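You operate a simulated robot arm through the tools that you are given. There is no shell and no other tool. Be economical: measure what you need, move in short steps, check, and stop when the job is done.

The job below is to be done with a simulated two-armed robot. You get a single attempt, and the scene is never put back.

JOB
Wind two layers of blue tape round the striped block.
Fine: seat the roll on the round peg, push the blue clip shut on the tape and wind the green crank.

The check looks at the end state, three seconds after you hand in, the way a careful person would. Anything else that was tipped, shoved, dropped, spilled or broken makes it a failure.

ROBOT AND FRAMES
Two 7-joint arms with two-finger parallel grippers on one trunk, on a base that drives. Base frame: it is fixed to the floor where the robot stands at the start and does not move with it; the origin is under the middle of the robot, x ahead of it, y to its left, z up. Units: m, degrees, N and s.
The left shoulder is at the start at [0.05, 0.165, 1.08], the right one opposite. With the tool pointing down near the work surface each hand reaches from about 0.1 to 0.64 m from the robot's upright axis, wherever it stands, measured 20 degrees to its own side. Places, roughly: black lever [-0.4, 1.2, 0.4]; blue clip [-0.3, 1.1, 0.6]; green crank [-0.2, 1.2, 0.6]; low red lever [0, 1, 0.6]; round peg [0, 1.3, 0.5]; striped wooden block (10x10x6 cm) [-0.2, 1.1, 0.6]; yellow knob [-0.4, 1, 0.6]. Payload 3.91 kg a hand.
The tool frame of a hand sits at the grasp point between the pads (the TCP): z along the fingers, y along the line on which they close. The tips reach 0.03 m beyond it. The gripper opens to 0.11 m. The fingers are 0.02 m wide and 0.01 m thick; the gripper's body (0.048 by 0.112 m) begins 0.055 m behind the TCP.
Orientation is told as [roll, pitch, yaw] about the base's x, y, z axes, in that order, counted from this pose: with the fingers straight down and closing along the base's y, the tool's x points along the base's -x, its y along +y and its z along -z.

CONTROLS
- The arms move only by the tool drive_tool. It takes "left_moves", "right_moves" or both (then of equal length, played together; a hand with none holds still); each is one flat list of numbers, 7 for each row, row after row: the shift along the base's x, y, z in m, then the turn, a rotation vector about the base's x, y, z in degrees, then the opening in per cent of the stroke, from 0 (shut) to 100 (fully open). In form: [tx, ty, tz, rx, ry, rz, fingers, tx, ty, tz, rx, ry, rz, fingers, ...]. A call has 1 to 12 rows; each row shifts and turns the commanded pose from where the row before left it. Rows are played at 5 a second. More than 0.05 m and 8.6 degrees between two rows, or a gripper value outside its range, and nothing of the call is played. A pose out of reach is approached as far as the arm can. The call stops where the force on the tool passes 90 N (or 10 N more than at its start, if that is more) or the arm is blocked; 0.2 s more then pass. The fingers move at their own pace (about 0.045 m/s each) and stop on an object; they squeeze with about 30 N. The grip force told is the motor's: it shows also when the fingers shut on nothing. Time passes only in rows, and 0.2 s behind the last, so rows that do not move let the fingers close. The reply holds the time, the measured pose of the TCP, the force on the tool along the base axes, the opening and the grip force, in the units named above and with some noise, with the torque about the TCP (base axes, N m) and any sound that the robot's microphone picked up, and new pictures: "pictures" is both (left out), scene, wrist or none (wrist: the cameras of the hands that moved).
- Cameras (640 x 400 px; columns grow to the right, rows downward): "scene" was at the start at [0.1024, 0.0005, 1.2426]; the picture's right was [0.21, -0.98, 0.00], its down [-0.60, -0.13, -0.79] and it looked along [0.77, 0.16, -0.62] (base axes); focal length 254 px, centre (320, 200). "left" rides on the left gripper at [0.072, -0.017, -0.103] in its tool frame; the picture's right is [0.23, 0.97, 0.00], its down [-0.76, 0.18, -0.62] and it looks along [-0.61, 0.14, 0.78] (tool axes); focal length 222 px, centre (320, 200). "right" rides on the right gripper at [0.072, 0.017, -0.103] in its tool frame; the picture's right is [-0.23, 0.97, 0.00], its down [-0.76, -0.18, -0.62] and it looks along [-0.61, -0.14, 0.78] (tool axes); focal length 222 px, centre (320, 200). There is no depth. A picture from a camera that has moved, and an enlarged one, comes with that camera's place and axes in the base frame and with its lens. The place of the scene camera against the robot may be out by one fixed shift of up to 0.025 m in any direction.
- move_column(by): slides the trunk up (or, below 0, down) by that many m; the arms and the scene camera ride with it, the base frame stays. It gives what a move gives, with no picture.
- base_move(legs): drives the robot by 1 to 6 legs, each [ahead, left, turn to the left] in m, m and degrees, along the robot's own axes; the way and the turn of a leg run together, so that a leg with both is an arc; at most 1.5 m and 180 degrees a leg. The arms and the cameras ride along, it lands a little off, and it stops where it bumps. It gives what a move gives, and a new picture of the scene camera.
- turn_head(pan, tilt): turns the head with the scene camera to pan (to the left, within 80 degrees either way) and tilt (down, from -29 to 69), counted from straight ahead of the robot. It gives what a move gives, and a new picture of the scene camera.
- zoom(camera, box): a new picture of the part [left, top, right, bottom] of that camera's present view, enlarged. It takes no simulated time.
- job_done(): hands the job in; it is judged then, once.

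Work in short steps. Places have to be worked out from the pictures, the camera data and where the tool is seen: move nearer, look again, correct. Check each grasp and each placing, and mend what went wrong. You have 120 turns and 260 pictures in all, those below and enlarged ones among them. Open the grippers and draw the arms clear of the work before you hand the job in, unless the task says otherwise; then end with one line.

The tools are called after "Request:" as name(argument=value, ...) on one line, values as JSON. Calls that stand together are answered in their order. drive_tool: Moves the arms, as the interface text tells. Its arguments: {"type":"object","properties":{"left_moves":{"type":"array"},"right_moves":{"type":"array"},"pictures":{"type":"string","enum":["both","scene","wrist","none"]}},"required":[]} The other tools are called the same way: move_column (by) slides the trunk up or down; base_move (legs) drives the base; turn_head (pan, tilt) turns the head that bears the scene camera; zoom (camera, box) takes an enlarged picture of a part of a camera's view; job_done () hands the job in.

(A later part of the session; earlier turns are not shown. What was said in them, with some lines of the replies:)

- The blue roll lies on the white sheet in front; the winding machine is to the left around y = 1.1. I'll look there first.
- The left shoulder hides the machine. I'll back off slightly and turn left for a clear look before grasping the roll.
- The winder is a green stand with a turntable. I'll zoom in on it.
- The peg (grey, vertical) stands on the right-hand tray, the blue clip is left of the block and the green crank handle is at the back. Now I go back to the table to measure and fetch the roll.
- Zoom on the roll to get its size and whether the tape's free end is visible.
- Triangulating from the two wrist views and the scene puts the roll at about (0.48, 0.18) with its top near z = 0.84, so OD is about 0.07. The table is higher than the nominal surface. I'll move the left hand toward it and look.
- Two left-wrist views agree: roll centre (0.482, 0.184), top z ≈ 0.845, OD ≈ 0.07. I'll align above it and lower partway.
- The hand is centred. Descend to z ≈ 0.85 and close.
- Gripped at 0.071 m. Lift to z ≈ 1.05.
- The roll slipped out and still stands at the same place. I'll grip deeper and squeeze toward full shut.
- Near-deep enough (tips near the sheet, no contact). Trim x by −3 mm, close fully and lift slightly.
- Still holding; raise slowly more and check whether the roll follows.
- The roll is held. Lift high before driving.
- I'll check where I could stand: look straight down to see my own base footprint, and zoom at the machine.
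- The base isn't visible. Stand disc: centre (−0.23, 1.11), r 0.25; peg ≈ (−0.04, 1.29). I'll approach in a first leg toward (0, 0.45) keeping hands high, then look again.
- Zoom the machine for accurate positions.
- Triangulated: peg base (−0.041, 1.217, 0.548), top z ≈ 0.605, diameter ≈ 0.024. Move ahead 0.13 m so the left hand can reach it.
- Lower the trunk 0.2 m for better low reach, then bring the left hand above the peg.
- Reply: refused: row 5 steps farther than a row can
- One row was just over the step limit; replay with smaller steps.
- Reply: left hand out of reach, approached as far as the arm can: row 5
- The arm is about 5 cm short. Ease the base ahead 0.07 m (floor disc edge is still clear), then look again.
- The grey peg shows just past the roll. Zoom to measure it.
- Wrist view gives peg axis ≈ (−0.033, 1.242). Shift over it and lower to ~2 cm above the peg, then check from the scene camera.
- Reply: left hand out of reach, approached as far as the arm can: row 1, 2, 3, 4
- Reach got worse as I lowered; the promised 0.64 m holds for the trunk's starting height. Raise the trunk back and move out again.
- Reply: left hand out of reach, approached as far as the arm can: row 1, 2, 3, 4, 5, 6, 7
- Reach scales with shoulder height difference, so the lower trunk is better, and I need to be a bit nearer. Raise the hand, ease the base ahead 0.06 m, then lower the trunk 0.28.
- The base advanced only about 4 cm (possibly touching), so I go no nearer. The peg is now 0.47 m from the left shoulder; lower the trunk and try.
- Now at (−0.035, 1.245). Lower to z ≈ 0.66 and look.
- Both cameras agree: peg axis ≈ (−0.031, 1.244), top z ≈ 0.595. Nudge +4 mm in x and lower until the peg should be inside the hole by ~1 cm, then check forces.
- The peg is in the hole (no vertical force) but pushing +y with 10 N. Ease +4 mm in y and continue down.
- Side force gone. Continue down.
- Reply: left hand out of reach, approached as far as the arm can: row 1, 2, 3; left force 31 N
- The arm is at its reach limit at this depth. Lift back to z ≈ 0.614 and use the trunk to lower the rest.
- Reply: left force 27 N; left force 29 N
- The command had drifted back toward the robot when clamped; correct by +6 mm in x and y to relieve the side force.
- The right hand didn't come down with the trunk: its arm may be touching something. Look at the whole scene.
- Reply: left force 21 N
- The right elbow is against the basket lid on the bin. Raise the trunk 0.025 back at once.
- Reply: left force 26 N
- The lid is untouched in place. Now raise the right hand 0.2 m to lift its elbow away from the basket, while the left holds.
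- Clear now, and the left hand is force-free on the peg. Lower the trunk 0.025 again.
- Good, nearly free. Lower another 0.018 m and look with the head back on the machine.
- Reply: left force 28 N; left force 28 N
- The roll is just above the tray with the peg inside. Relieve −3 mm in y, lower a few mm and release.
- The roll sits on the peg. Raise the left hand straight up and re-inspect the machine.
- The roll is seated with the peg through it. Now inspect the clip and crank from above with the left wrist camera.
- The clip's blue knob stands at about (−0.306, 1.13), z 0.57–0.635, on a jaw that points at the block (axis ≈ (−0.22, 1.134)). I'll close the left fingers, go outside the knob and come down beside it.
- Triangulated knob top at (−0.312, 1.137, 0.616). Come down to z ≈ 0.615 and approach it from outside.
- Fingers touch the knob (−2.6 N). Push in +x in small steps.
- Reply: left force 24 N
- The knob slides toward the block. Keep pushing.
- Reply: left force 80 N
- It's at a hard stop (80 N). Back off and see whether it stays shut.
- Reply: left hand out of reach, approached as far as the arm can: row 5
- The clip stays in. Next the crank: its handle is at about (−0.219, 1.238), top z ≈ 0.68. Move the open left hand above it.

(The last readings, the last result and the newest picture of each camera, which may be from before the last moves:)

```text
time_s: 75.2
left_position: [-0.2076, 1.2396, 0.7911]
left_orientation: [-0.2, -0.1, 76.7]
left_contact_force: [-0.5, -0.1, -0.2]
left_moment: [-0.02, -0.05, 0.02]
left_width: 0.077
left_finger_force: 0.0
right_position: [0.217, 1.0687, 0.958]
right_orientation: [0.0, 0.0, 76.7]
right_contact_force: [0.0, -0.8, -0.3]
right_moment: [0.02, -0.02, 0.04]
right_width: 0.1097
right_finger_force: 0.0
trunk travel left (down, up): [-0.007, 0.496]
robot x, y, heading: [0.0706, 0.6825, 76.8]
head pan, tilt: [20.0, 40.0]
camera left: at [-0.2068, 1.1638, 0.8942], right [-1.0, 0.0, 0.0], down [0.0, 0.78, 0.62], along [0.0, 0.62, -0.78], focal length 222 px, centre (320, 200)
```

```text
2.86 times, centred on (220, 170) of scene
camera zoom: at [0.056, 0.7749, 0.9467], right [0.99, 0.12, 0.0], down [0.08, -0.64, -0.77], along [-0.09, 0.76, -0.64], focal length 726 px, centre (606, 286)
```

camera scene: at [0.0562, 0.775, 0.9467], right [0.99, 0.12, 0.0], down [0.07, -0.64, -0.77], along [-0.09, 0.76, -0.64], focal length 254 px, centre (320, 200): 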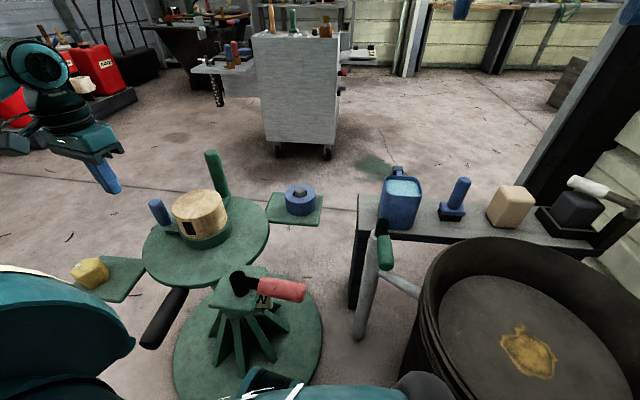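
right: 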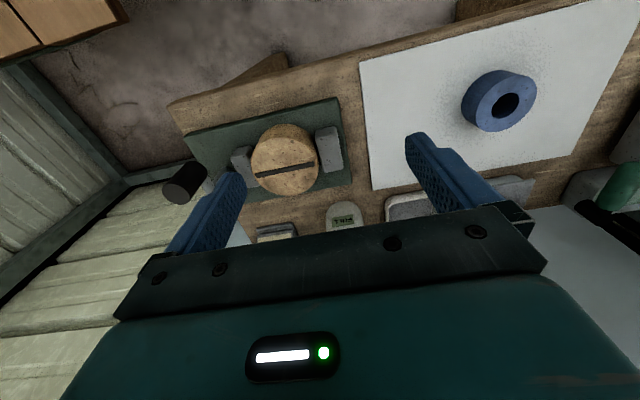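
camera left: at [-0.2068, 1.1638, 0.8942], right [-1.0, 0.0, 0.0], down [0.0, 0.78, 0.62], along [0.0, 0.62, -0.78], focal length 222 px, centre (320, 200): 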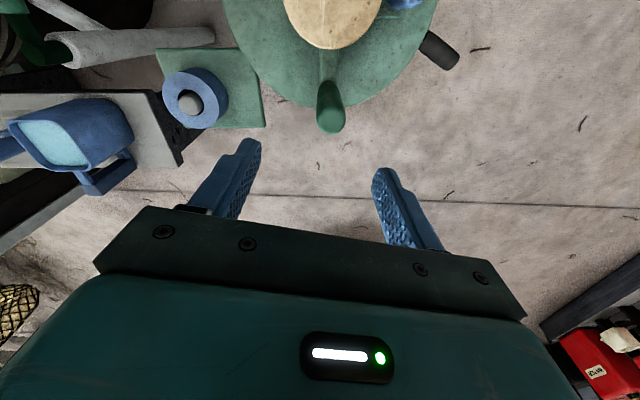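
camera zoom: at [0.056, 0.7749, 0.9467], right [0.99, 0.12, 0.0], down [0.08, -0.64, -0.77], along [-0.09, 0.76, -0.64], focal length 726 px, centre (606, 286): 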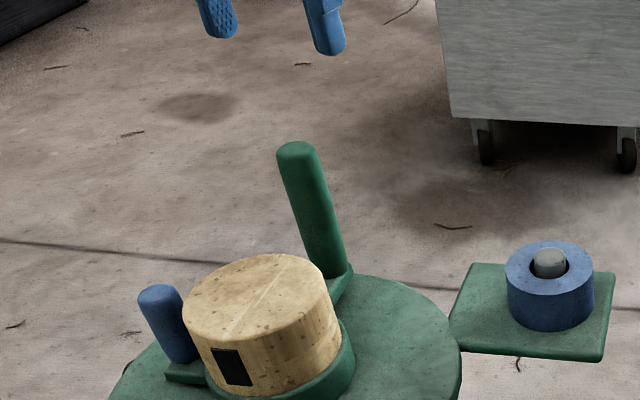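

Handle top resolves to (−0.217, 1.234). Align, lower to z ≈ 0.672 and grip.

Request:
drive_tool(left_moves=[-0.01, -0.005, -0.03, 0, 0, 0, 70, 0, 0, -0.04, 0, 0, 0, 70, 0, 0, -0.047, 0, 0, 0, 70, 0, 0, 0, 0, 0, 0, 0, 0, 0, 0, 0, 0, 0, 0, 0, 0, 0, 0, 0, 0, 0], pictures="wrist")

Request:
zoom(camera="scene", box=[110, 100, 330, 240])

```text
time_s: 76.6
left_position: [-0.2179, 1.2357, 0.6719]
left_orientation: [-0.1, -0.1, 76.8]
left_contact_force: [0.2, -0.2, -1.8]
left_moment: [0.42, 0.15, 0.05]
left_width: 0.0297
left_finger_force: 23.8
right_position: [0.2163, 1.0687, 0.9562]
right_orientation: [-0.1, -0.1, 76.6]
right_contact_force: [-0.1, 0.6, -0.2]
right_moment: [0.0, -0.04, 0.05]
right_width: 0.1099
right_finger_force: 0.0
trunk travel left (down, up): [-0.007, 0.496]
robot x, y, heading: [0.0692, 0.6788, 76.4]
head pan, tilt: [20.0, 40.0]
camera left: at [-0.2177, 1.1593, 0.7752], right [-1.0, 0.0, 0.0], down [0.0, 0.78, 0.62], along [0.0, 0.62, -0.78], focal length 222 px, centre (320, 200)
```

left: 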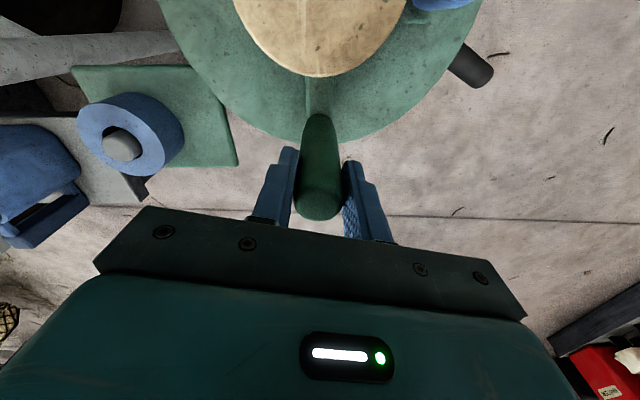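

```text
2.86 times, centred on (220, 170) of scene
camera zoom: at [0.0562, 0.7751, 0.9467], right [0.99, 0.12, 0.0], down [0.07, -0.64, -0.77], along [-0.09, 0.76, -0.64], focal length 726 px, centre (606, 286)
```

zoom: 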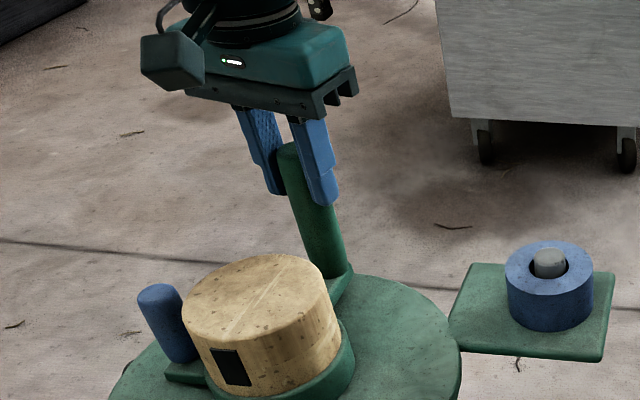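

Handle gripped. Test a small turn counter-clockwise (toward −x) and see the resistance.

Request:
drive_tool(left_moves=[-0.009, -0.0004, 0, 0, 0, 0, 0, -0.009, -0.0012, 0, 0, 0, 0, 0], pictures="none")

Request:
zoom(camera="scene", box=[110, 100, 330, 240])

```text
time_s: 77.2
left_position: [-0.228, 1.2336, 0.6721]
left_orientation: [-0.5, -0.1, 76.0]
left_contact_force: [43.7, 4.0, -21.9]
left_moment: [0.5, 0.92, 0.38]
left_width: 0.0295
left_finger_force: 45.1
right_position: [0.2202, 1.0708, 0.9551]
right_orientation: [0.0, 0.1, 76.6]
right_contact_force: [0.5, -0.1, -0.2]
right_moment: [0.02, 0.02, 0.01]
right_width: 0.1103
right_finger_force: 0.1
trunk travel left (down, up): [-0.007, 0.496]
robot x, y, heading: [0.0683, 0.6792, 76.4]
head pan, tilt: [20.0, 40.0]
```

```text
2.86 times, centred on (220, 170) of scene
camera zoom: at [0.0583, 0.7767, 0.9461], right [0.99, 0.11, 0.0], down [0.07, -0.64, -0.76], along [-0.09, 0.76, -0.64], focal length 726 px, centre (606, 286)
```

zoom: 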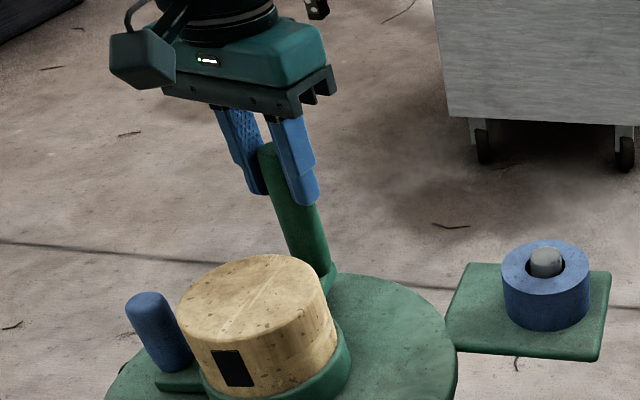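

Everything seems to rotate together a few degrees, with about 44 N resistance. Hold still to see if the force relaxes.

Request:
drive_tool(left_moves=[0, 0, 0, 0, 0, 0, 0, 0, 0, 0, 0, 0, 0, 0, 0, 0, 0, 0, 0, 0, 0], pictures="none")

```text
time_s: 78.0
left_position: [-0.2273, 1.2334, 0.672]
left_orientation: [-0.9, -0.2, 76.3]
left_contact_force: [57.3, 13.8, -21.9]
left_moment: [-0.49, 1.26, 0.1]
left_width: 0.03
left_finger_force: 45.6
right_position: [0.2208, 1.072, 0.9548]
right_orientation: [0.1, 0.2, 76.7]
right_contact_force: [0.3, 0.8, 0.5]
right_moment: [-0.02, 0.0, -0.02]
right_width: 0.11
right_finger_force: 0.1
trunk travel left (down, up): [-0.007, 0.496]
robot x, y, heading: [0.0719, 0.6785, 76.5]
head pan, tilt: [20.0, 40.0]
```

Force stays: blocked this way. Return and test clockwise (+x).

Request:
drive_tool(left_moves=[0.009, 0.001, 0, 0, 0, 0, 0, 0.009, 0.0005, 0, 0, 0, 0, 0, 0, 0, 0, 0, 0, 0, 0, 0.009, -0.0004, 0, 0, 0, 0, 0, 0.009, -0.0012, 0, 0, 0, 0, 0, 0, 0, 0, 0, 0, 0, 0], pictures="none")

Request:
zoom(camera="scene", box=[110, 100, 330, 240])

```text
time_s: 79.4
left_position: [-0.1992, 1.2322, 0.673]
left_orientation: [0.0, 0.1, 76.7]
left_contact_force: [-7.0, -0.4, -10.9]
left_moment: [0.75, 0.75, -0.6]
left_width: 0.0295
left_finger_force: 45.1
right_position: [0.2171, 1.07, 0.9558]
right_orientation: [-0.1, 0.0, 76.7]
right_contact_force: [-1.0, 0.6, -0.5]
right_moment: [0.03, -0.03, 0.02]
right_width: 0.11
right_finger_force: 0.1
trunk travel left (down, up): [-0.007, 0.496]
robot x, y, heading: [0.0752, 0.679, 76.6]
head pan, tilt: [20.0, 40.0]
```

```text
2.86 times, centred on (220, 170) of scene
camera zoom: at [0.0556, 0.7756, 0.9465], right [0.99, 0.12, 0.0], down [0.08, -0.64, -0.77], along [-0.09, 0.76, -0.64], focal length 726 px, centre (606, 286)
```

zoom: 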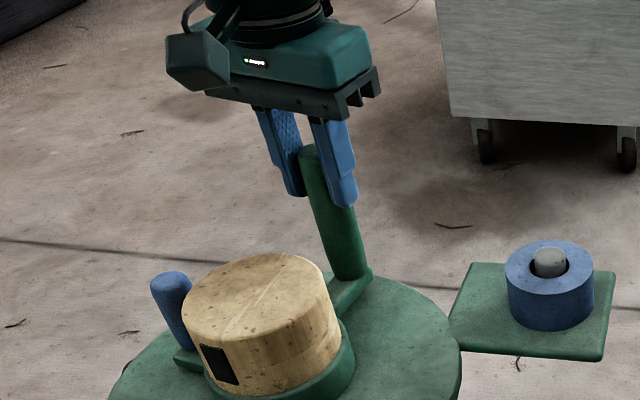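

Clockwise turns freely (7 N) with block and clip moving together. Wind clockwise through the next 72° on a 0.10 m circle.

Request:
drive_tool(left_moves=[0.0201, -0.0065, 0, 0, 0, 0, 0, 0.0183, -0.0106, 0, 0, 0, 0, 0, 0.0157, -0.0141, 0, 0, 0, 0, 0, 0.0124, -0.0171, 0, 0, 0, 0, 0, 0.0086, -0.0193, 0, 0, 0, 0, 0, 0.0043, -0.0206, 0, 0, 0, 0, 0, 0, 0, 0, 0, 0, 0, 0], pictures="scene")

Request:
zoom(camera="scene", box=[110, 100, 350, 280])

```text
time_s: 81.0
left_position: [-0.1207, 1.1456, 0.6745]
left_orientation: [0.0, -0.3, 76.7]
left_contact_force: [-10.7, 3.3, 10.9]
left_moment: [0.45, 0.85, -0.31]
left_width: 0.0293
left_finger_force: 45.0
right_position: [0.2172, 1.0688, 0.9558]
right_orientation: [0.1, -0.1, 76.8]
right_contact_force: [-0.7, -1.0, 0.3]
right_moment: [0.0, -0.01, 0.01]
right_width: 0.11
right_finger_force: 0.1
trunk travel left (down, up): [-0.007, 0.496]
robot x, y, heading: [0.0737, 0.6774, 76.7]
head pan, tilt: [20.0, 40.0]
camera scene: at [0.0562, 0.7746, 0.947], right [0.99, 0.12, 0.0], down [0.07, -0.64, -0.77], along [-0.09, 0.76, -0.64], focal length 254 px, centre (320, 200)
```

scene: 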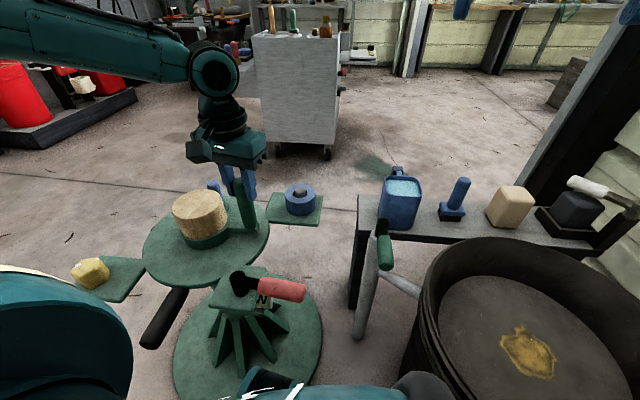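

```text
2.22 times, centred on (230, 190) of scene
camera zoom: at [0.0562, 0.7746, 0.947], right [0.99, 0.12, 0.0], down [0.07, -0.64, -0.77], along [-0.09, 0.76, -0.64], focal length 565 px, centre (520, 222)
```

zoom: 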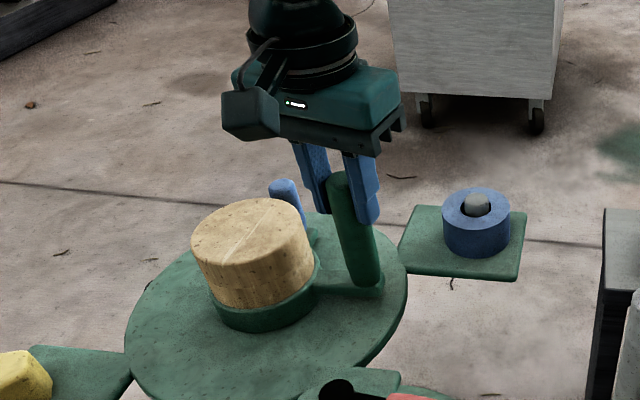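

Rotation works; no tape visible yet. Check the clip and block side with the left wrist camera.

Request:
zoom(camera="left", box=[200, 0, 640, 275])

```text
1.45 times, centred on (420, 138) of left
camera zoom: at [-0.1204, 1.0688, 0.7781], right [-1.0, 0.0, 0.0], down [0.0, 0.78, 0.63], along [0.0, 0.63, -0.78], focal length 323 px, centre (174, 291)
```

zoom: 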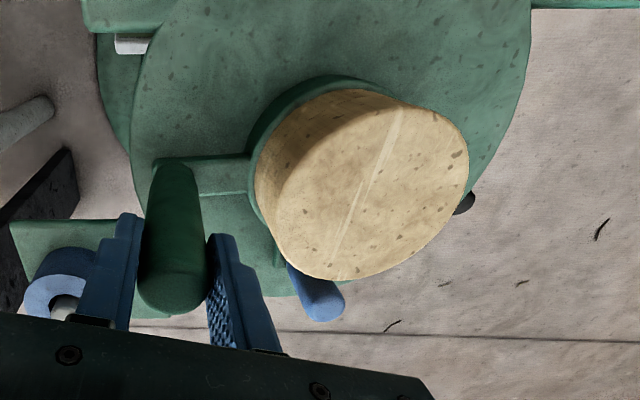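

Continue clockwise another 90° toward the front.

Request:
drive_tool(left_moves=[-0.0006, -0.0264, 0, 0, 0, 0, 0, -0.0075, -0.0253, 0, 0, 0, 0, 0, -0.0138, -0.0225, 0, 0, 0, 0, 0, -0.0191, -0.0181, 0, 0, 0, 0, 0, -0.0232, -0.0126, 0, 0, 0, 0, 0, -0.0256, -0.0061, 0, 0, 0, 0, 0], pictures="scene")

Request:
zoom(camera="scene", box=[110, 100, 350, 280])

```text
time_s: 82.4
left_position: [-0.2081, 1.0289, 0.6731]
left_orientation: [-0.3, 0.2, 76.4]
left_contact_force: [9.9, -26.7, 5.7]
left_moment: [0.4, 0.29, -0.74]
left_width: 0.028
left_finger_force: 44.6
right_position: [0.2192, 1.0672, 0.9562]
right_orientation: [0.1, -0.1, 76.8]
right_contact_force: [-0.4, -0.1, -0.4]
right_moment: [0.01, -0.02, -0.01]
right_width: 0.1099
right_finger_force: 0.1
trunk travel left (down, up): [-0.007, 0.496]
robot x, y, heading: [0.0682, 0.6795, 76.5]
head pan, tilt: [20.0, 40.0]
camera scene: at [0.0568, 0.7736, 0.9471], right [0.99, 0.12, 0.0], down [0.07, -0.64, -0.77], along [-0.09, 0.76, -0.64], focal length 254 px, centre (320, 200)
```

scene: 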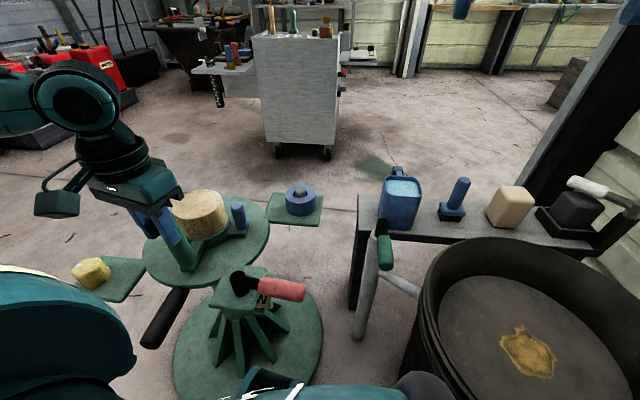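

```text
2.22 times, centred on (230, 190) of scene
camera zoom: at [0.0568, 0.7736, 0.9471], right [0.99, 0.12, 0.0], down [0.07, -0.64, -0.77], along [-0.09, 0.76, -0.64], focal length 565 px, centre (520, 222)
```

zoom: 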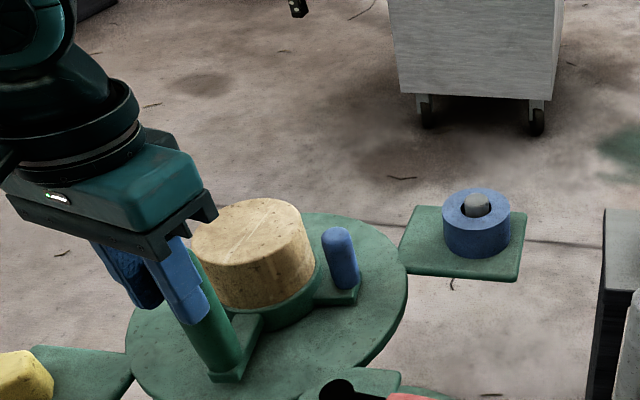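

Half a turn done, no tape visible. Zoom closely at the clip, now on the visible side, to judge whether it is fully shut.

Request:
zoom(camera="scene", box=[190, 180, 290, 250])

Request:
zoom(camera="left", box=[60, 40, 380, 240])

```text
5.71 times, centred on (240, 215) of scene
camera zoom: at [0.0568, 0.7736, 0.9471], right [0.99, 0.12, 0.0], down [0.07, -0.64, -0.77], along [-0.09, 0.76, -0.64], focal length 1452 px, centre (777, 114)
```

zoom: 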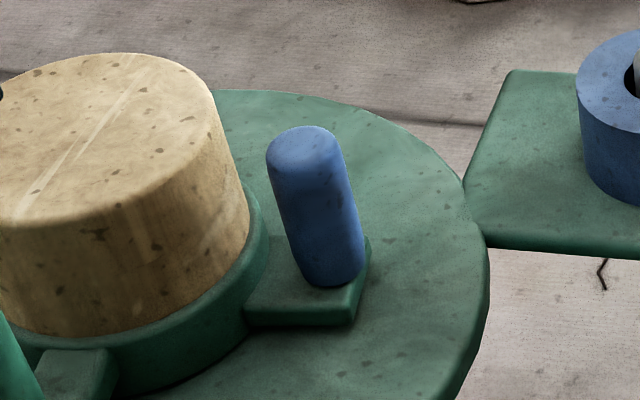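

```text
2.00 times, centred on (220, 140) of left
camera zoom: at [-0.2087, 0.9546, 0.7772], right [-1.0, 0.01, 0.0], down [0.01, 0.79, 0.62], along [0.01, 0.62, -0.79], focal length 444 px, centre (520, 320)
```

zoom: 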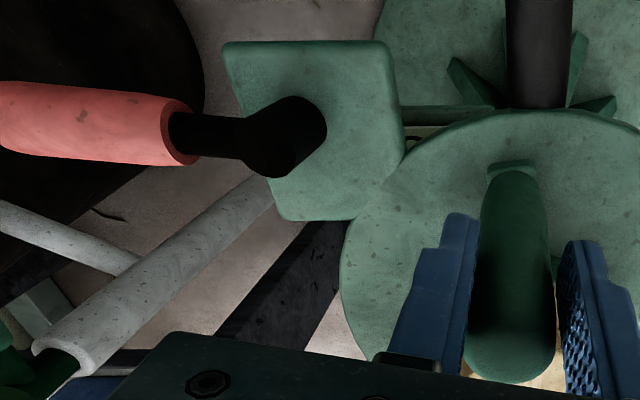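

The knob rides on a fixed rail; unclear yet. I'll complete the full turn with a corrected circle centre (−0.226, 1.131), r 0.105, and look for a tape layer.

Request:
drive_tool(left_moves=[-0.0252, -0.0072, 0, 0, 0, 0, 0, -0.0267, 0.0059, 0, 0, 0, 0, 0, -0.0243, 0.0127, 0, 0, 0, 0, 0, -0.0202, 0.0185, 0, 0, 0, 0, 0, -0.0148, 0.0231, 0, 0, 0, 0, 0, -0.0082, 0.0262, 0, 0, 0, 0, 0], pictures="scene")

Request:
zoom(camera="scene", box=[110, 150, 310, 290])

```text
time_s: 83.8
left_position: [-0.3272, 1.1125, 0.6726]
left_orientation: [0.0, -0.3, 76.6]
left_contact_force: [0.2, -0.6, -0.2]
left_moment: [-0.02, -0.01, 0.0]
left_width: 0.0
left_finger_force: 37.4
right_position: [0.2184, 1.0699, 0.9572]
right_orientation: [0.0, 0.1, 76.8]
right_contact_force: [1.0, 0.2, 0.4]
right_moment: [0.02, 0.0, 0.0]
right_width: 0.1099
right_finger_force: 0.1
trunk travel left (down, up): [-0.007, 0.496]
robot x, y, heading: [0.0716, 0.6778, 76.8]
head pan, tilt: [20.0, 40.0]
camera scene: at [0.0566, 0.7751, 0.9467], right [0.99, 0.12, 0.0], down [0.07, -0.64, -0.77], along [-0.09, 0.76, -0.64], focal length 254 px, centre (320, 200)
```

scene: 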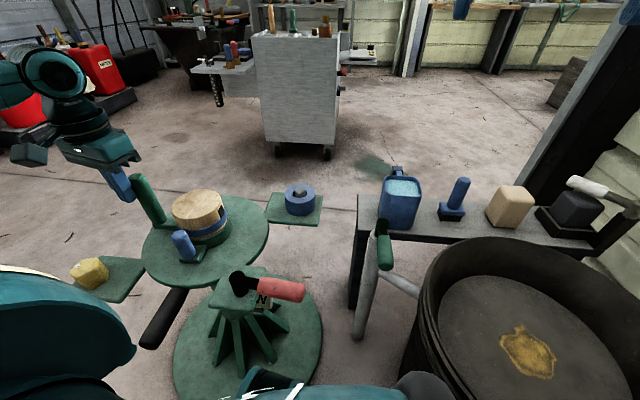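

```text
2.86 times, centred on (210, 220) of scene
camera zoom: at [0.0566, 0.7751, 0.9467], right [0.99, 0.12, 0.0], down [0.07, -0.64, -0.77], along [-0.09, 0.76, -0.64], focal length 726 px, centre (634, 143)
```

zoom: 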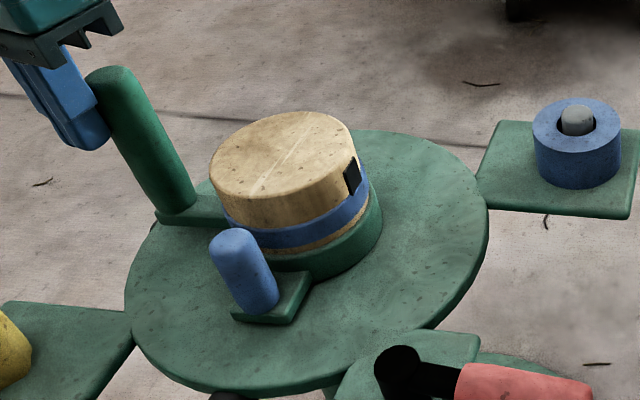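

Blue tape is now winding onto the block. My grip slipped off the handle near 180°, so about 0.75 turn is done. Lift, open, yaw +48° so the fingers close along the path, and look for the handle.

Request:
drive_tool(left_moves=[0, -0.01, 0.035, 0, 0, 0, 0, 0, 0, 0.035, 0, 0, 0, 0, 0, 0, 0, 0, 0, 8, 70, 0, 0.008, 0, 0, 0, 8, 70, 0, 0.008, 0, 0, 0, 8, 70, 0, 0.008, 0, 0, 0, 8, 70, 0, 0.008, 0, 0, 0, 8, 70, 0, 0, 0, 0, 0, 8, 70], pictures="wrist")

Request:
zoom(camera="scene", box=[90, 130, 290, 270])

```text
time_s: 85.6
left_position: [-0.3302, 1.1342, 0.7431]
left_orientation: [-0.1, -0.2, 124.9]
left_contact_force: [-0.3, 0.3, -0.1]
left_moment: [0.0, -0.03, 0.01]
left_width: 0.077
left_finger_force: 0.1
right_position: [0.2178, 1.0701, 0.9568]
right_orientation: [0.0, 0.0, 76.8]
right_contact_force: [1.0, 0.6, 0.7]
right_moment: [0.04, -0.04, -0.01]
right_width: 0.1098
right_finger_force: 0.1
trunk travel left (down, up): [-0.007, 0.496]
robot x, y, heading: [0.072, 0.679, 76.9]
head pan, tilt: [20.0, 40.0]
camera left: at [-0.2745, 1.0836, 0.8472], right [-0.67, -0.74, 0.0], down [-0.58, 0.52, 0.62], along [-0.46, 0.42, -0.78], focal length 222 px, centre (320, 200)
```

left: 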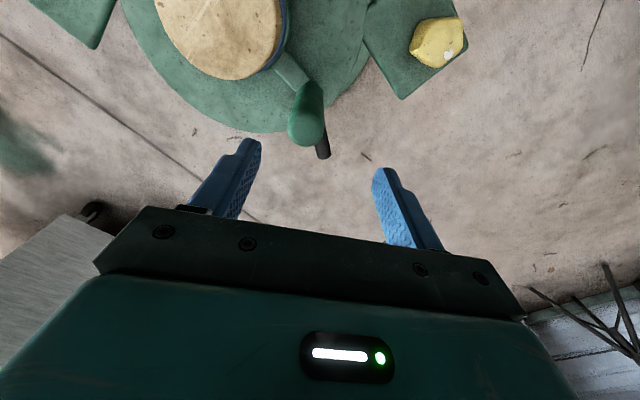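

```text
2.86 times, centred on (190, 200) of scene
camera zoom: at [0.0561, 0.775, 0.9467], right [0.99, 0.12, 0.0], down [0.07, -0.64, -0.77], along [-0.09, 0.76, -0.64], focal length 726 px, centre (691, 200)
```

zoom: 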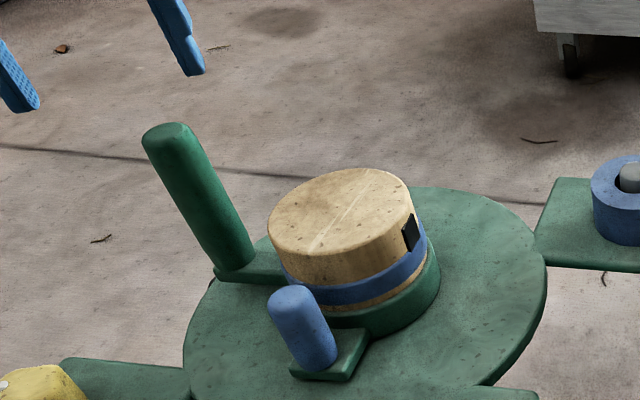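

Handle top resolves to (−0.316, 1.135): axis ≈ (−0.2175, 1.134), r ≈ 0.10. Regrip there.

Request:
drive_tool(left_moves=[0.014, 0.001, 0, 0, 0, 0, 70, 0, 0, -0.035, 0, 0, 0, 70, 0, 0, -0.036, 0, 0, 0, 70, 0, 0, 0, 0, 0, 0, 0, 0, 0, 0, 0, 0, 0, 0, 0, 0, 0, 0, 0, 0, 0, 0, 0, 0, 0, 0, 0, 0], pictures="wrist")

```text
time_s: 87.2
left_position: [-0.3136, 1.1359, 0.6722]
left_orientation: [-0.1, -0.1, 124.7]
left_contact_force: [2.0, -0.2, -1.6]
left_moment: [0.14, 0.25, 0.02]
left_width: 0.0295
left_finger_force: 42.2
right_position: [0.2179, 1.0701, 0.9566]
right_orientation: [-0.1, 0.0, 76.8]
right_contact_force: [1.1, 0.3, -0.1]
right_moment: [0.04, -0.02, 0.02]
right_width: 0.1102
right_finger_force: 0.1
trunk travel left (down, up): [-0.007, 0.496]
robot x, y, heading: [0.0693, 0.6776, 76.7]
head pan, tilt: [20.0, 40.0]
camera left: at [-0.259, 1.0837, 0.776], right [-0.67, -0.74, 0.0], down [-0.58, 0.52, 0.62], along [-0.46, 0.42, -0.78], focal length 222 px, centre (320, 200)
```

left: 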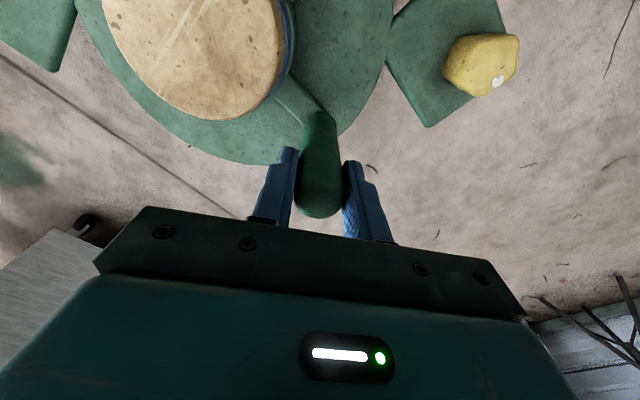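

Gripped. Wind 90° clockwise with the yaw following.

Request:
drive_tool(left_moves=[0.0034, 0.0259, 0, 0, 0, -7, 0, 0.01, 0.0241, 0, 0, 0, -7, 0, 0.0159, 0.0207, 0, 0, 0, -7, 0, 0.0207, 0.0159, 0, 0, 0, -7, 0, 0.0241, 0.01, 0, 0, 0, -7, 0, 0.0259, 0.0034, 0, 0, 0, -7, 0], pictures="wrist")

```text
time_s: 88.6
left_position: [-0.2155, 1.2357, 0.6724]
left_orientation: [-0.1, -0.1, 82.5]
left_contact_force: [-6.4, -2.5, -2.7]
left_moment: [0.51, 1.06, -0.51]
left_width: 0.0295
left_finger_force: 44.7
right_position: [0.2168, 1.0688, 0.9564]
right_orientation: [-0.1, 0.0, 76.7]
right_contact_force: [-0.3, -1.1, 0.0]
right_moment: [-0.02, 0.04, -0.01]
right_width: 0.1099
right_finger_force: 0.1
trunk travel left (down, up): [-0.007, 0.496]
robot x, y, heading: [0.0722, 0.6812, 76.6]
head pan, tilt: [20.0, 40.0]
camera left: at [-0.2079, 1.1602, 0.7762], right [-1.0, -0.1, 0.0], down [-0.08, 0.78, 0.62], along [-0.06, 0.62, -0.78], focal length 222 px, centre (320, 200)
```

left: 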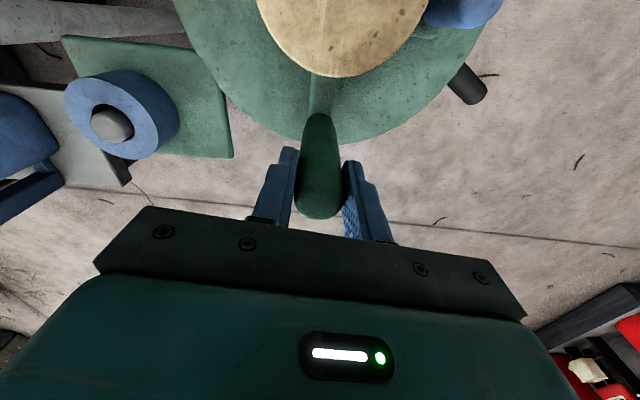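

One full turn done, forces small. Next 90° (90°→0°).

Request:
drive_tool(left_moves=[0.0259, -0.0034, 0, 0, 0, -7, 0, 0.0241, -0.01, 0, 0, 0, -7, 0, 0.0207, -0.0159, 0, 0, 0, -7, 0, 0.0159, -0.0207, 0, 0, 0, -7, 0, 0.01, -0.0241, 0, 0, 0, -7, 0, 0.0034, -0.0259, 0, 0, 0, -7, 0], pictures="wrist")

Request:
zoom(camera="scene", box=[110, 130, 350, 290])

```text
time_s: 90.0
left_position: [-0.1159, 1.1358, 0.6741]
left_orientation: [-0.1, -0.1, 40.6]
left_contact_force: [-8.7, 4.8, -9.2]
left_moment: [1.45, -0.22, -0.39]
left_width: 0.0296
left_finger_force: 45.2
right_position: [0.2182, 1.0692, 0.9565]
right_orientation: [-0.1, 0.0, 76.7]
right_contact_force: [-0.4, 0.7, 0.4]
right_moment: [0.04, 0.0, -0.02]
right_width: 0.1101
right_finger_force: 0.0
trunk travel left (down, up): [-0.007, 0.496]
robot x, y, heading: [0.0722, 0.6816, 76.6]
head pan, tilt: [20.0, 40.0]
camera left: at [-0.1597, 1.0734, 0.7774], right [-0.81, 0.59, 0.0], down [0.46, 0.63, 0.62], along [0.37, 0.5, -0.78], focal length 222 px, centre (320, 200)
```

left: 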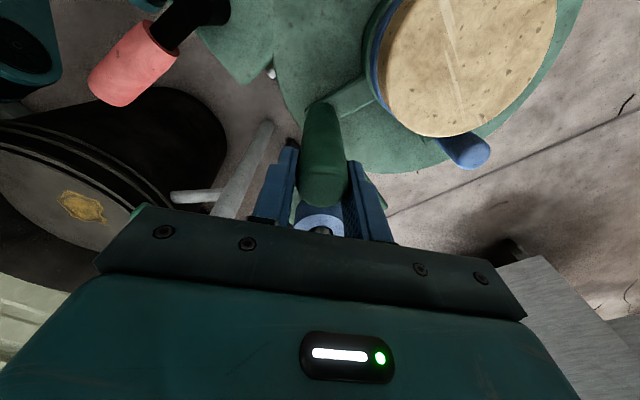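

```text
2.50 times, centred on (230, 210) of scene
camera zoom: at [0.0558, 0.7756, 0.9466], right [0.99, 0.12, 0.0], down [0.08, -0.64, -0.77], along [-0.09, 0.76, -0.64], focal length 635 px, centre (545, 175)
```

zoom: 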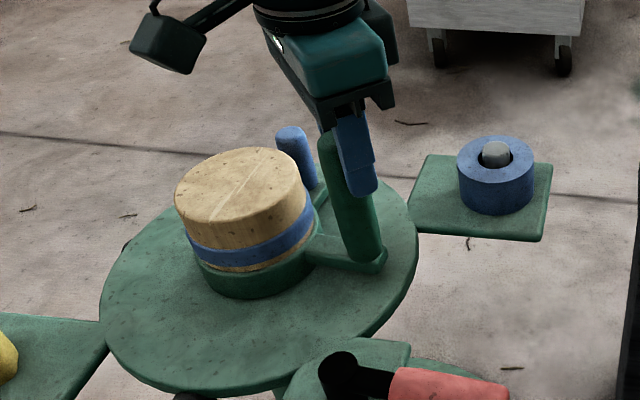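

Tape band is growing. Loosen, spin the hand back in place around the handle (+84°), and regrip.

Request:
drive_tool(left_moves=[0, 0, 0, 0, 0, 0, 50, 0, 0, 0, 0, 0, 8.4, 50, 0, 0, 0, 0, 0, 8.4, 50, 0, 0, 0, 0, 0, 8.4, 50, 0, 0, 0, 0, 0, 8.4, 50, 0, 0, 0, 0, 0, 8.4, 50, 0, 0, 0, 0, 0, 8.4, 50, 0, 0, 0, 0, 0, 8.4, 50, 0, 0, 0, 0, 0, 8.4, 50, 0, 0, 0, 0, 0, 8.4, 50, 0, 0, 0, 0, 0, 8.4, 0, 0, 0, 0, 0, 0, 0, 0], pictures="wrist")

```text
time_s: 92.6
left_position: [-0.1177, 1.1354, 0.6735]
left_orientation: [0.0, -0.3, 124.8]
left_contact_force: [-11.3, 0.6, 0.2]
left_moment: [0.29, 0.15, 0.01]
left_width: 0.0296
left_finger_force: 28.1
right_position: [0.2166, 1.0686, 0.957]
right_orientation: [0.0, 0.1, 76.6]
right_contact_force: [0.4, -0.6, -0.5]
right_moment: [0.04, -0.01, -0.04]
right_width: 0.1104
right_finger_force: 0.1
trunk travel left (down, up): [-0.007, 0.496]
robot x, y, heading: [0.0677, 0.6795, 76.5]
head pan, tilt: [20.0, 40.0]
camera left: at [-0.0612, 1.0846, 0.776], right [-0.67, -0.74, 0.0], down [-0.58, 0.52, 0.63], along [-0.46, 0.42, -0.78], focal length 222 px, centre (320, 200)
```

left: 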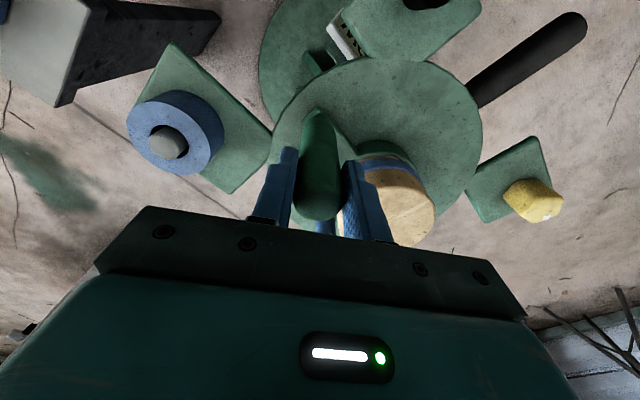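

Regripped at yaw 125°. Wind 0° → −90°.

Request:
drive_tool(left_moves=[-0.0034, -0.0259, 0, 0, 0, -7, 0, -0.01, -0.0241, 0, 0, 0, -7, 0, -0.0159, -0.0207, 0, 0, 0, -7, 0, -0.0207, -0.0159, 0, 0, 0, -7, 0, -0.0241, -0.01, 0, 0, 0, -7, 0, -0.0259, -0.0034, 0, 0, 0, -7, 0], pictures="wrist")

```text
time_s: 94.0
left_position: [-0.2152, 1.0292, 0.672]
left_orientation: [-0.2, 0.5, 82.6]
left_contact_force: [2.6, -37.2, 6.2]
left_moment: [0.51, -0.46, -0.06]
left_width: 0.0285
left_finger_force: 44.9
right_position: [0.2169, 1.0676, 0.9582]
right_orientation: [0.2, -0.2, 76.7]
right_contact_force: [0.3, -0.3, -0.6]
right_moment: [-0.03, -0.01, -0.02]
right_width: 0.11
right_finger_force: 0.1
trunk travel left (down, up): [-0.007, 0.496]
robot x, y, heading: [0.0678, 0.6796, 76.7]
head pan, tilt: [20.0, 40.0]
camera left: at [-0.2074, 0.9559, 0.7769], right [-1.0, -0.1, 0.0], down [-0.08, 0.78, 0.62], along [-0.06, 0.61, -0.79], focal length 222 px, centre (320, 200)
```

left: 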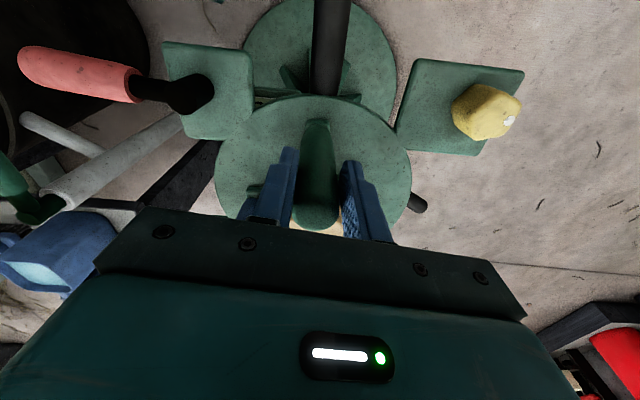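

37 N outward at the front: the circle is slightly larger in y there; bias the path by −4 mm and continue −90° → −180°.

Request:
drive_tool(left_moves=[-0.0259, -0.0006, 0, 0, 0, -7, 0, -0.0241, 0.01, 0, 0, 0, -7, 0, -0.0207, 0.0159, 0, 0, 0, -7, 0, -0.0159, 0.0207, 0, 0, 0, -7, 0, -0.01, 0.0251, 0, 0, 0, -7, 0, -0.0034, 0.0279, 0, 0, 0, -7, 0], pictures="wrist")

Request:
zoom(camera="scene", box=[90, 130, 330, 290])

```text
time_s: 95.4
left_position: [-0.3165, 1.1337, 0.6747]
left_orientation: [-0.1, -0.1, 40.7]
left_contact_force: [-9.6, -7.0, -11.2]
left_moment: [0.33, 0.38, -0.48]
left_width: 0.0293
left_finger_force: 45.0
right_position: [0.2174, 1.0692, 0.9576]
right_orientation: [0.0, 0.0, 76.7]
right_contact_force: [0.7, -0.2, 0.4]
right_moment: [0.0, 0.0, -0.02]
right_width: 0.1099
right_finger_force: 0.1
trunk travel left (down, up): [-0.007, 0.496]
robot x, y, heading: [0.0686, 0.6784, 76.9]
head pan, tilt: [20.0, 40.0]
camera left: at [-0.361, 1.0735, 0.7772], right [-0.81, 0.59, 0.0], down [0.46, 0.63, 0.62], along [0.37, 0.5, -0.78], focal length 222 px, centre (320, 200)
```

left: 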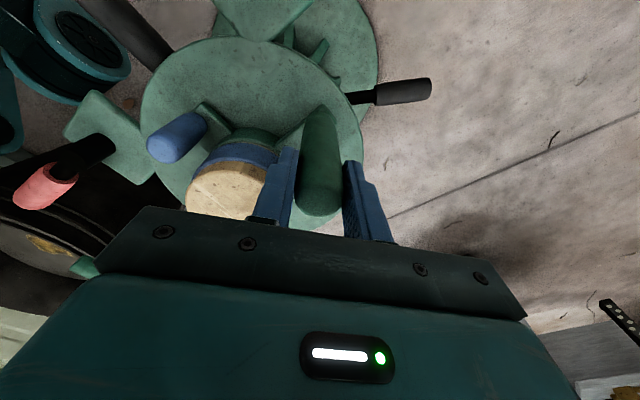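

```text
2.50 times, centred on (210, 210) of scene
camera zoom: at [0.0554, 0.7753, 0.9468], right [0.99, 0.12, 0.0], down [0.08, -0.64, -0.77], along [-0.09, 0.76, -0.64], focal length 635 px, centre (595, 175)
```

zoom: 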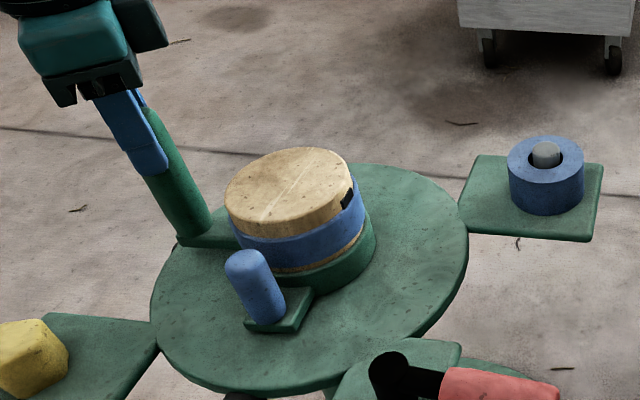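

About 1.75 turns are done; the band has doubled. Spin the hand back in place for the last quarter turn.

Request:
drive_tool(left_moves=[0, 0, 0, 0, 0, 0, 50, 0, 0, 0, 0, 0, 8.4, 50, 0, 0, 0, 0, 0, 8.4, 50, 0, 0, 0, 0, 0, 8.4, 50, 0, 0, 0, 0, 0, 8.4, 50, 0, 0, 0, 0, 0, 8.4, 50, 0, 0, 0, 0, 0, 8.4, 50, 0, 0, 0, 0, 0, 8.4, 50, 0, 0, 0, 0, 0, 8.4, 50, 0, 0, 0, 0, 0, 8.4, 50, 0, 0, 0, 0, 0, 8.4, 0, 0, 0, 0, 0, 0, 0, 0], pictures="none")

```text
time_s: 98.0
left_position: [-0.3153, 1.1348, 0.6731]
left_orientation: [-0.2, -0.1, 124.8]
left_contact_force: [4.7, 0.6, 0.8]
left_moment: [-0.15, 0.08, 0.1]
left_width: 0.0294
left_finger_force: 28.3
right_position: [0.218, 1.0684, 0.9574]
right_orientation: [0.0, 0.0, 76.7]
right_contact_force: [-0.1, 0.2, -0.2]
right_moment: [-0.01, -0.01, 0.01]
right_width: 0.1102
right_finger_force: 0.1
trunk travel left (down, up): [-0.007, 0.496]
robot x, y, heading: [0.0726, 0.6833, 76.5]
head pan, tilt: [20.0, 40.0]
```

Gripped. Wind the last quarter, ending a few degrees past two turns.

Request:
drive_tool(left_moves=[0.0034, 0.0259, 0, 0, 0, -7, 0, 0.01, 0.0241, 0, 0, 0, -7, 0, 0.0159, 0.0207, 0, 0, 0, -7, 0, 0.0207, 0.0159, 0, 0, 0, -7, 0, 0.0241, 0.01, 0, 0, 0, -7, 0, 0.0259, 0.0034, 0, 0, 0, -7, 0, 0.009, 0, 0, 0, 0, -3, 0, 0, 0, 0, 0, 0, 0, 0], pictures="wrist")

Request:
zoom(camera="scene", box=[110, 130, 350, 290])

```text
time_s: 99.8
left_position: [-0.2068, 1.2343, 0.6728]
left_orientation: [0.0, 0.1, 79.5]
left_contact_force: [-6.5, -12.1, 1.5]
left_moment: [-0.37, 1.06, -0.41]
left_width: 0.0295
left_finger_force: 45.2
right_position: [0.218, 1.0683, 0.9577]
right_orientation: [0.0, -0.1, 76.8]
right_contact_force: [-0.2, 0.4, 0.8]
right_moment: [-0.02, 0.02, -0.02]
right_width: 0.1098
right_finger_force: 0.1
trunk travel left (down, up): [-0.007, 0.496]
robot x, y, heading: [0.0731, 0.6785, 76.7]
head pan, tilt: [20.0, 40.0]
camera left: at [-0.2026, 1.1584, 0.777], right [-1.0, -0.05, 0.0], down [-0.04, 0.78, 0.62], along [-0.03, 0.62, -0.78], focal length 222 px, centre (320, 200)
```

left: 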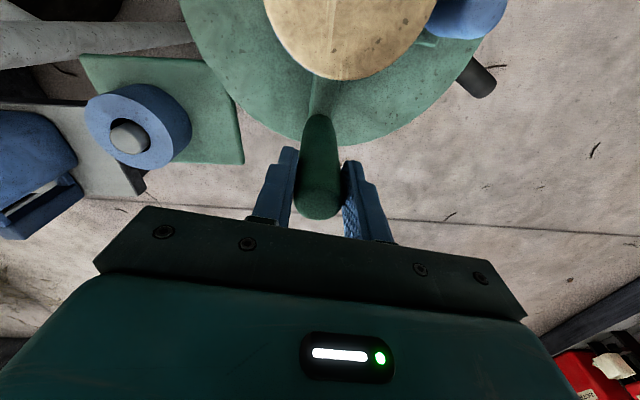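

```text
2.50 times, centred on (230, 210) of scene
camera zoom: at [0.0562, 0.7746, 0.9468], right [0.99, 0.12, 0.0], down [0.07, -0.64, -0.77], along [-0.09, 0.76, -0.64], focal length 635 px, centre (545, 175)
```

zoom: 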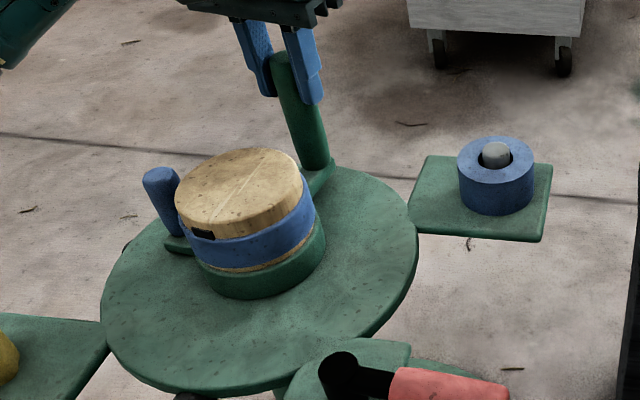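

Two turns complete, with a doubled blue band. Release the handle and lift straight up.

Request:
drive_tool(left_moves=[0, 0, 0, 0, 0, 0, 60, 0, 0, 0, 0, 0, 0, 60, 0, 0, 0, 0, 0, 0, 60, 0, 0, 0.04, 0, 0, 0, 60, 0, 0, 0.04, 0, 0, 0, 60, 0, 0, 0.03, 0, 0, 0, 60], pictures="wrist")

Request:
zoom(camera="scene", box=[110, 130, 350, 290])

```text
time_s: 101.2
left_position: [-0.208, 1.2355, 0.7837]
left_orientation: [-0.1, -0.1, 79.7]
left_contact_force: [0.1, 0.8, -0.1]
left_moment: [-0.01, -0.04, 0.04]
left_width: 0.0658
left_finger_force: 0.0
right_position: [0.2178, 1.0701, 0.9564]
right_orientation: [-0.1, -0.1, 76.7]
right_contact_force: [-0.2, -0.2, 1.1]
right_moment: [0.0, -0.03, 0.0]
right_width: 0.1099
right_finger_force: 0.1
trunk travel left (down, up): [-0.007, 0.496]
robot x, y, heading: [0.0693, 0.6769, 76.8]
head pan, tilt: [20.0, 40.0]
camera left: at [-0.2037, 1.1599, 0.8881], right [-1.0, -0.05, 0.0], down [-0.04, 0.78, 0.62], along [-0.03, 0.62, -0.78], focal length 222 px, centre (320, 200)
```

left: 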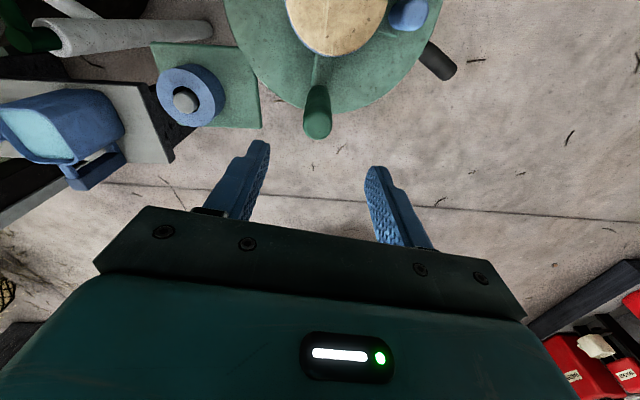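

```text
2.50 times, centred on (230, 210) of scene
camera zoom: at [0.0563, 0.7751, 0.9467], right [0.99, 0.12, 0.0], down [0.07, -0.64, -0.77], along [-0.09, 0.76, -0.64], focal length 635 px, centre (545, 175)
```

zoom: 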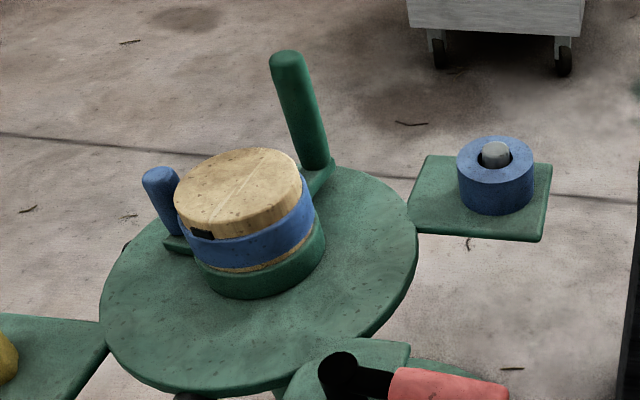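

Clear. Close zoom on the band to verify both layers.

Request:
zoom(camera="scene", box=[160, 175, 250, 250])

```text
5.33 times, centred on (205, 212) of scene
camera zoom: at [0.0563, 0.7751, 0.9467], right [0.99, 0.12, 0.0], down [0.07, -0.64, -0.77], along [-0.09, 0.76, -0.64], focal length 1355 px, centre (933, 133)
```

zoom: 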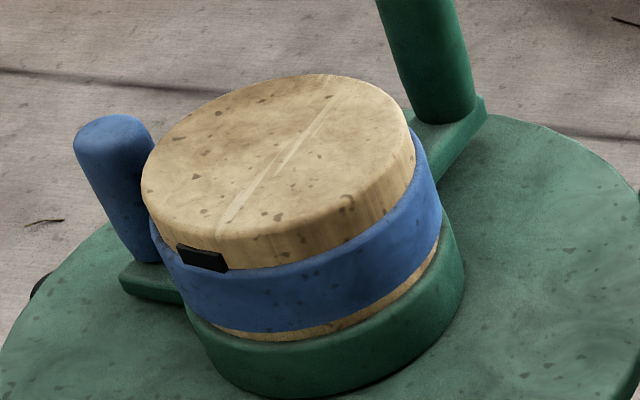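

A full band of doubled height. Raise the trunk to clear everything and back the robot away the way it came.

Request:
move_column(by=0.25)

Request:
base_move(legs=[[-0.3, 0, 0]])

```text
time_s: 103.8
left_position: [-0.2066, 1.2351, 1.0342]
left_orientation: [-0.1, 0.0, 79.7]
left_contact_force: [-0.1, 0.3, 0.1]
left_moment: [-0.02, 0.02, 0.0]
left_width: 0.066
left_finger_force: 0.1
right_position: [0.2178, 1.0691, 1.207]
right_orientation: [0.0, 0.0, 76.7]
right_contact_force: [0.8, -0.3, 0.1]
right_moment: [-0.04, -0.01, -0.03]
right_width: 0.1099
right_finger_force: 0.0
trunk travel left (down, up): [-0.257, 0.246]
robot x, y, heading: [0.0678, 0.6768, 76.5]
head pan, tilt: [20.0, 40.0]
```

```text
time_s: 105.8
left_position: [-0.276, 0.9469, 1.0345]
left_orientation: [-0.2, -0.1, 79.7]
left_contact_force: [0.8, 0.0, -0.3]
left_moment: [0.02, -0.05, -0.01]
left_width: 0.066
left_finger_force: 0.1
right_position: [0.1494, 0.7803, 1.2071]
right_orientation: [0.1, 0.0, 76.6]
right_contact_force: [1.0, -0.2, -0.1]
right_moment: [0.01, 0.01, 0.04]
right_width: 0.1097
right_finger_force: 0.1
trunk travel left (down, up): [-0.257, 0.246]
robot x, y, heading: [0.0017, 0.3924, 76.5]
head pan, tilt: [20.0, 40.0]
camera scene: at [-0.0122, 0.4864, 1.1968], right [0.99, 0.12, 0.0], down [0.07, -0.64, -0.77], along [-0.09, 0.76, -0.64], focal length 254 px, centre (320, 200)
```

scene: 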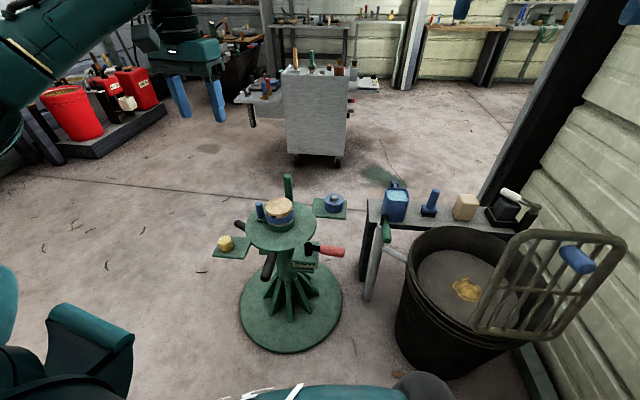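

Everything stands as before, the block carries the tape, and the arms are clear with grippers open. Handing in.

Request:
job_done()

```text
The job is handed in.
```

The roll is on the peg, the blue clip is shut and I wound the crank two turns clockwise. The block now carries a blue tape band that doubled in height on the second turn, which I take as two layers. My right elbow pressed briefly on the bin's basket lid while the trunk was lowering. The lid looked unmoved afterwards, and nothing else appeared disturbed.
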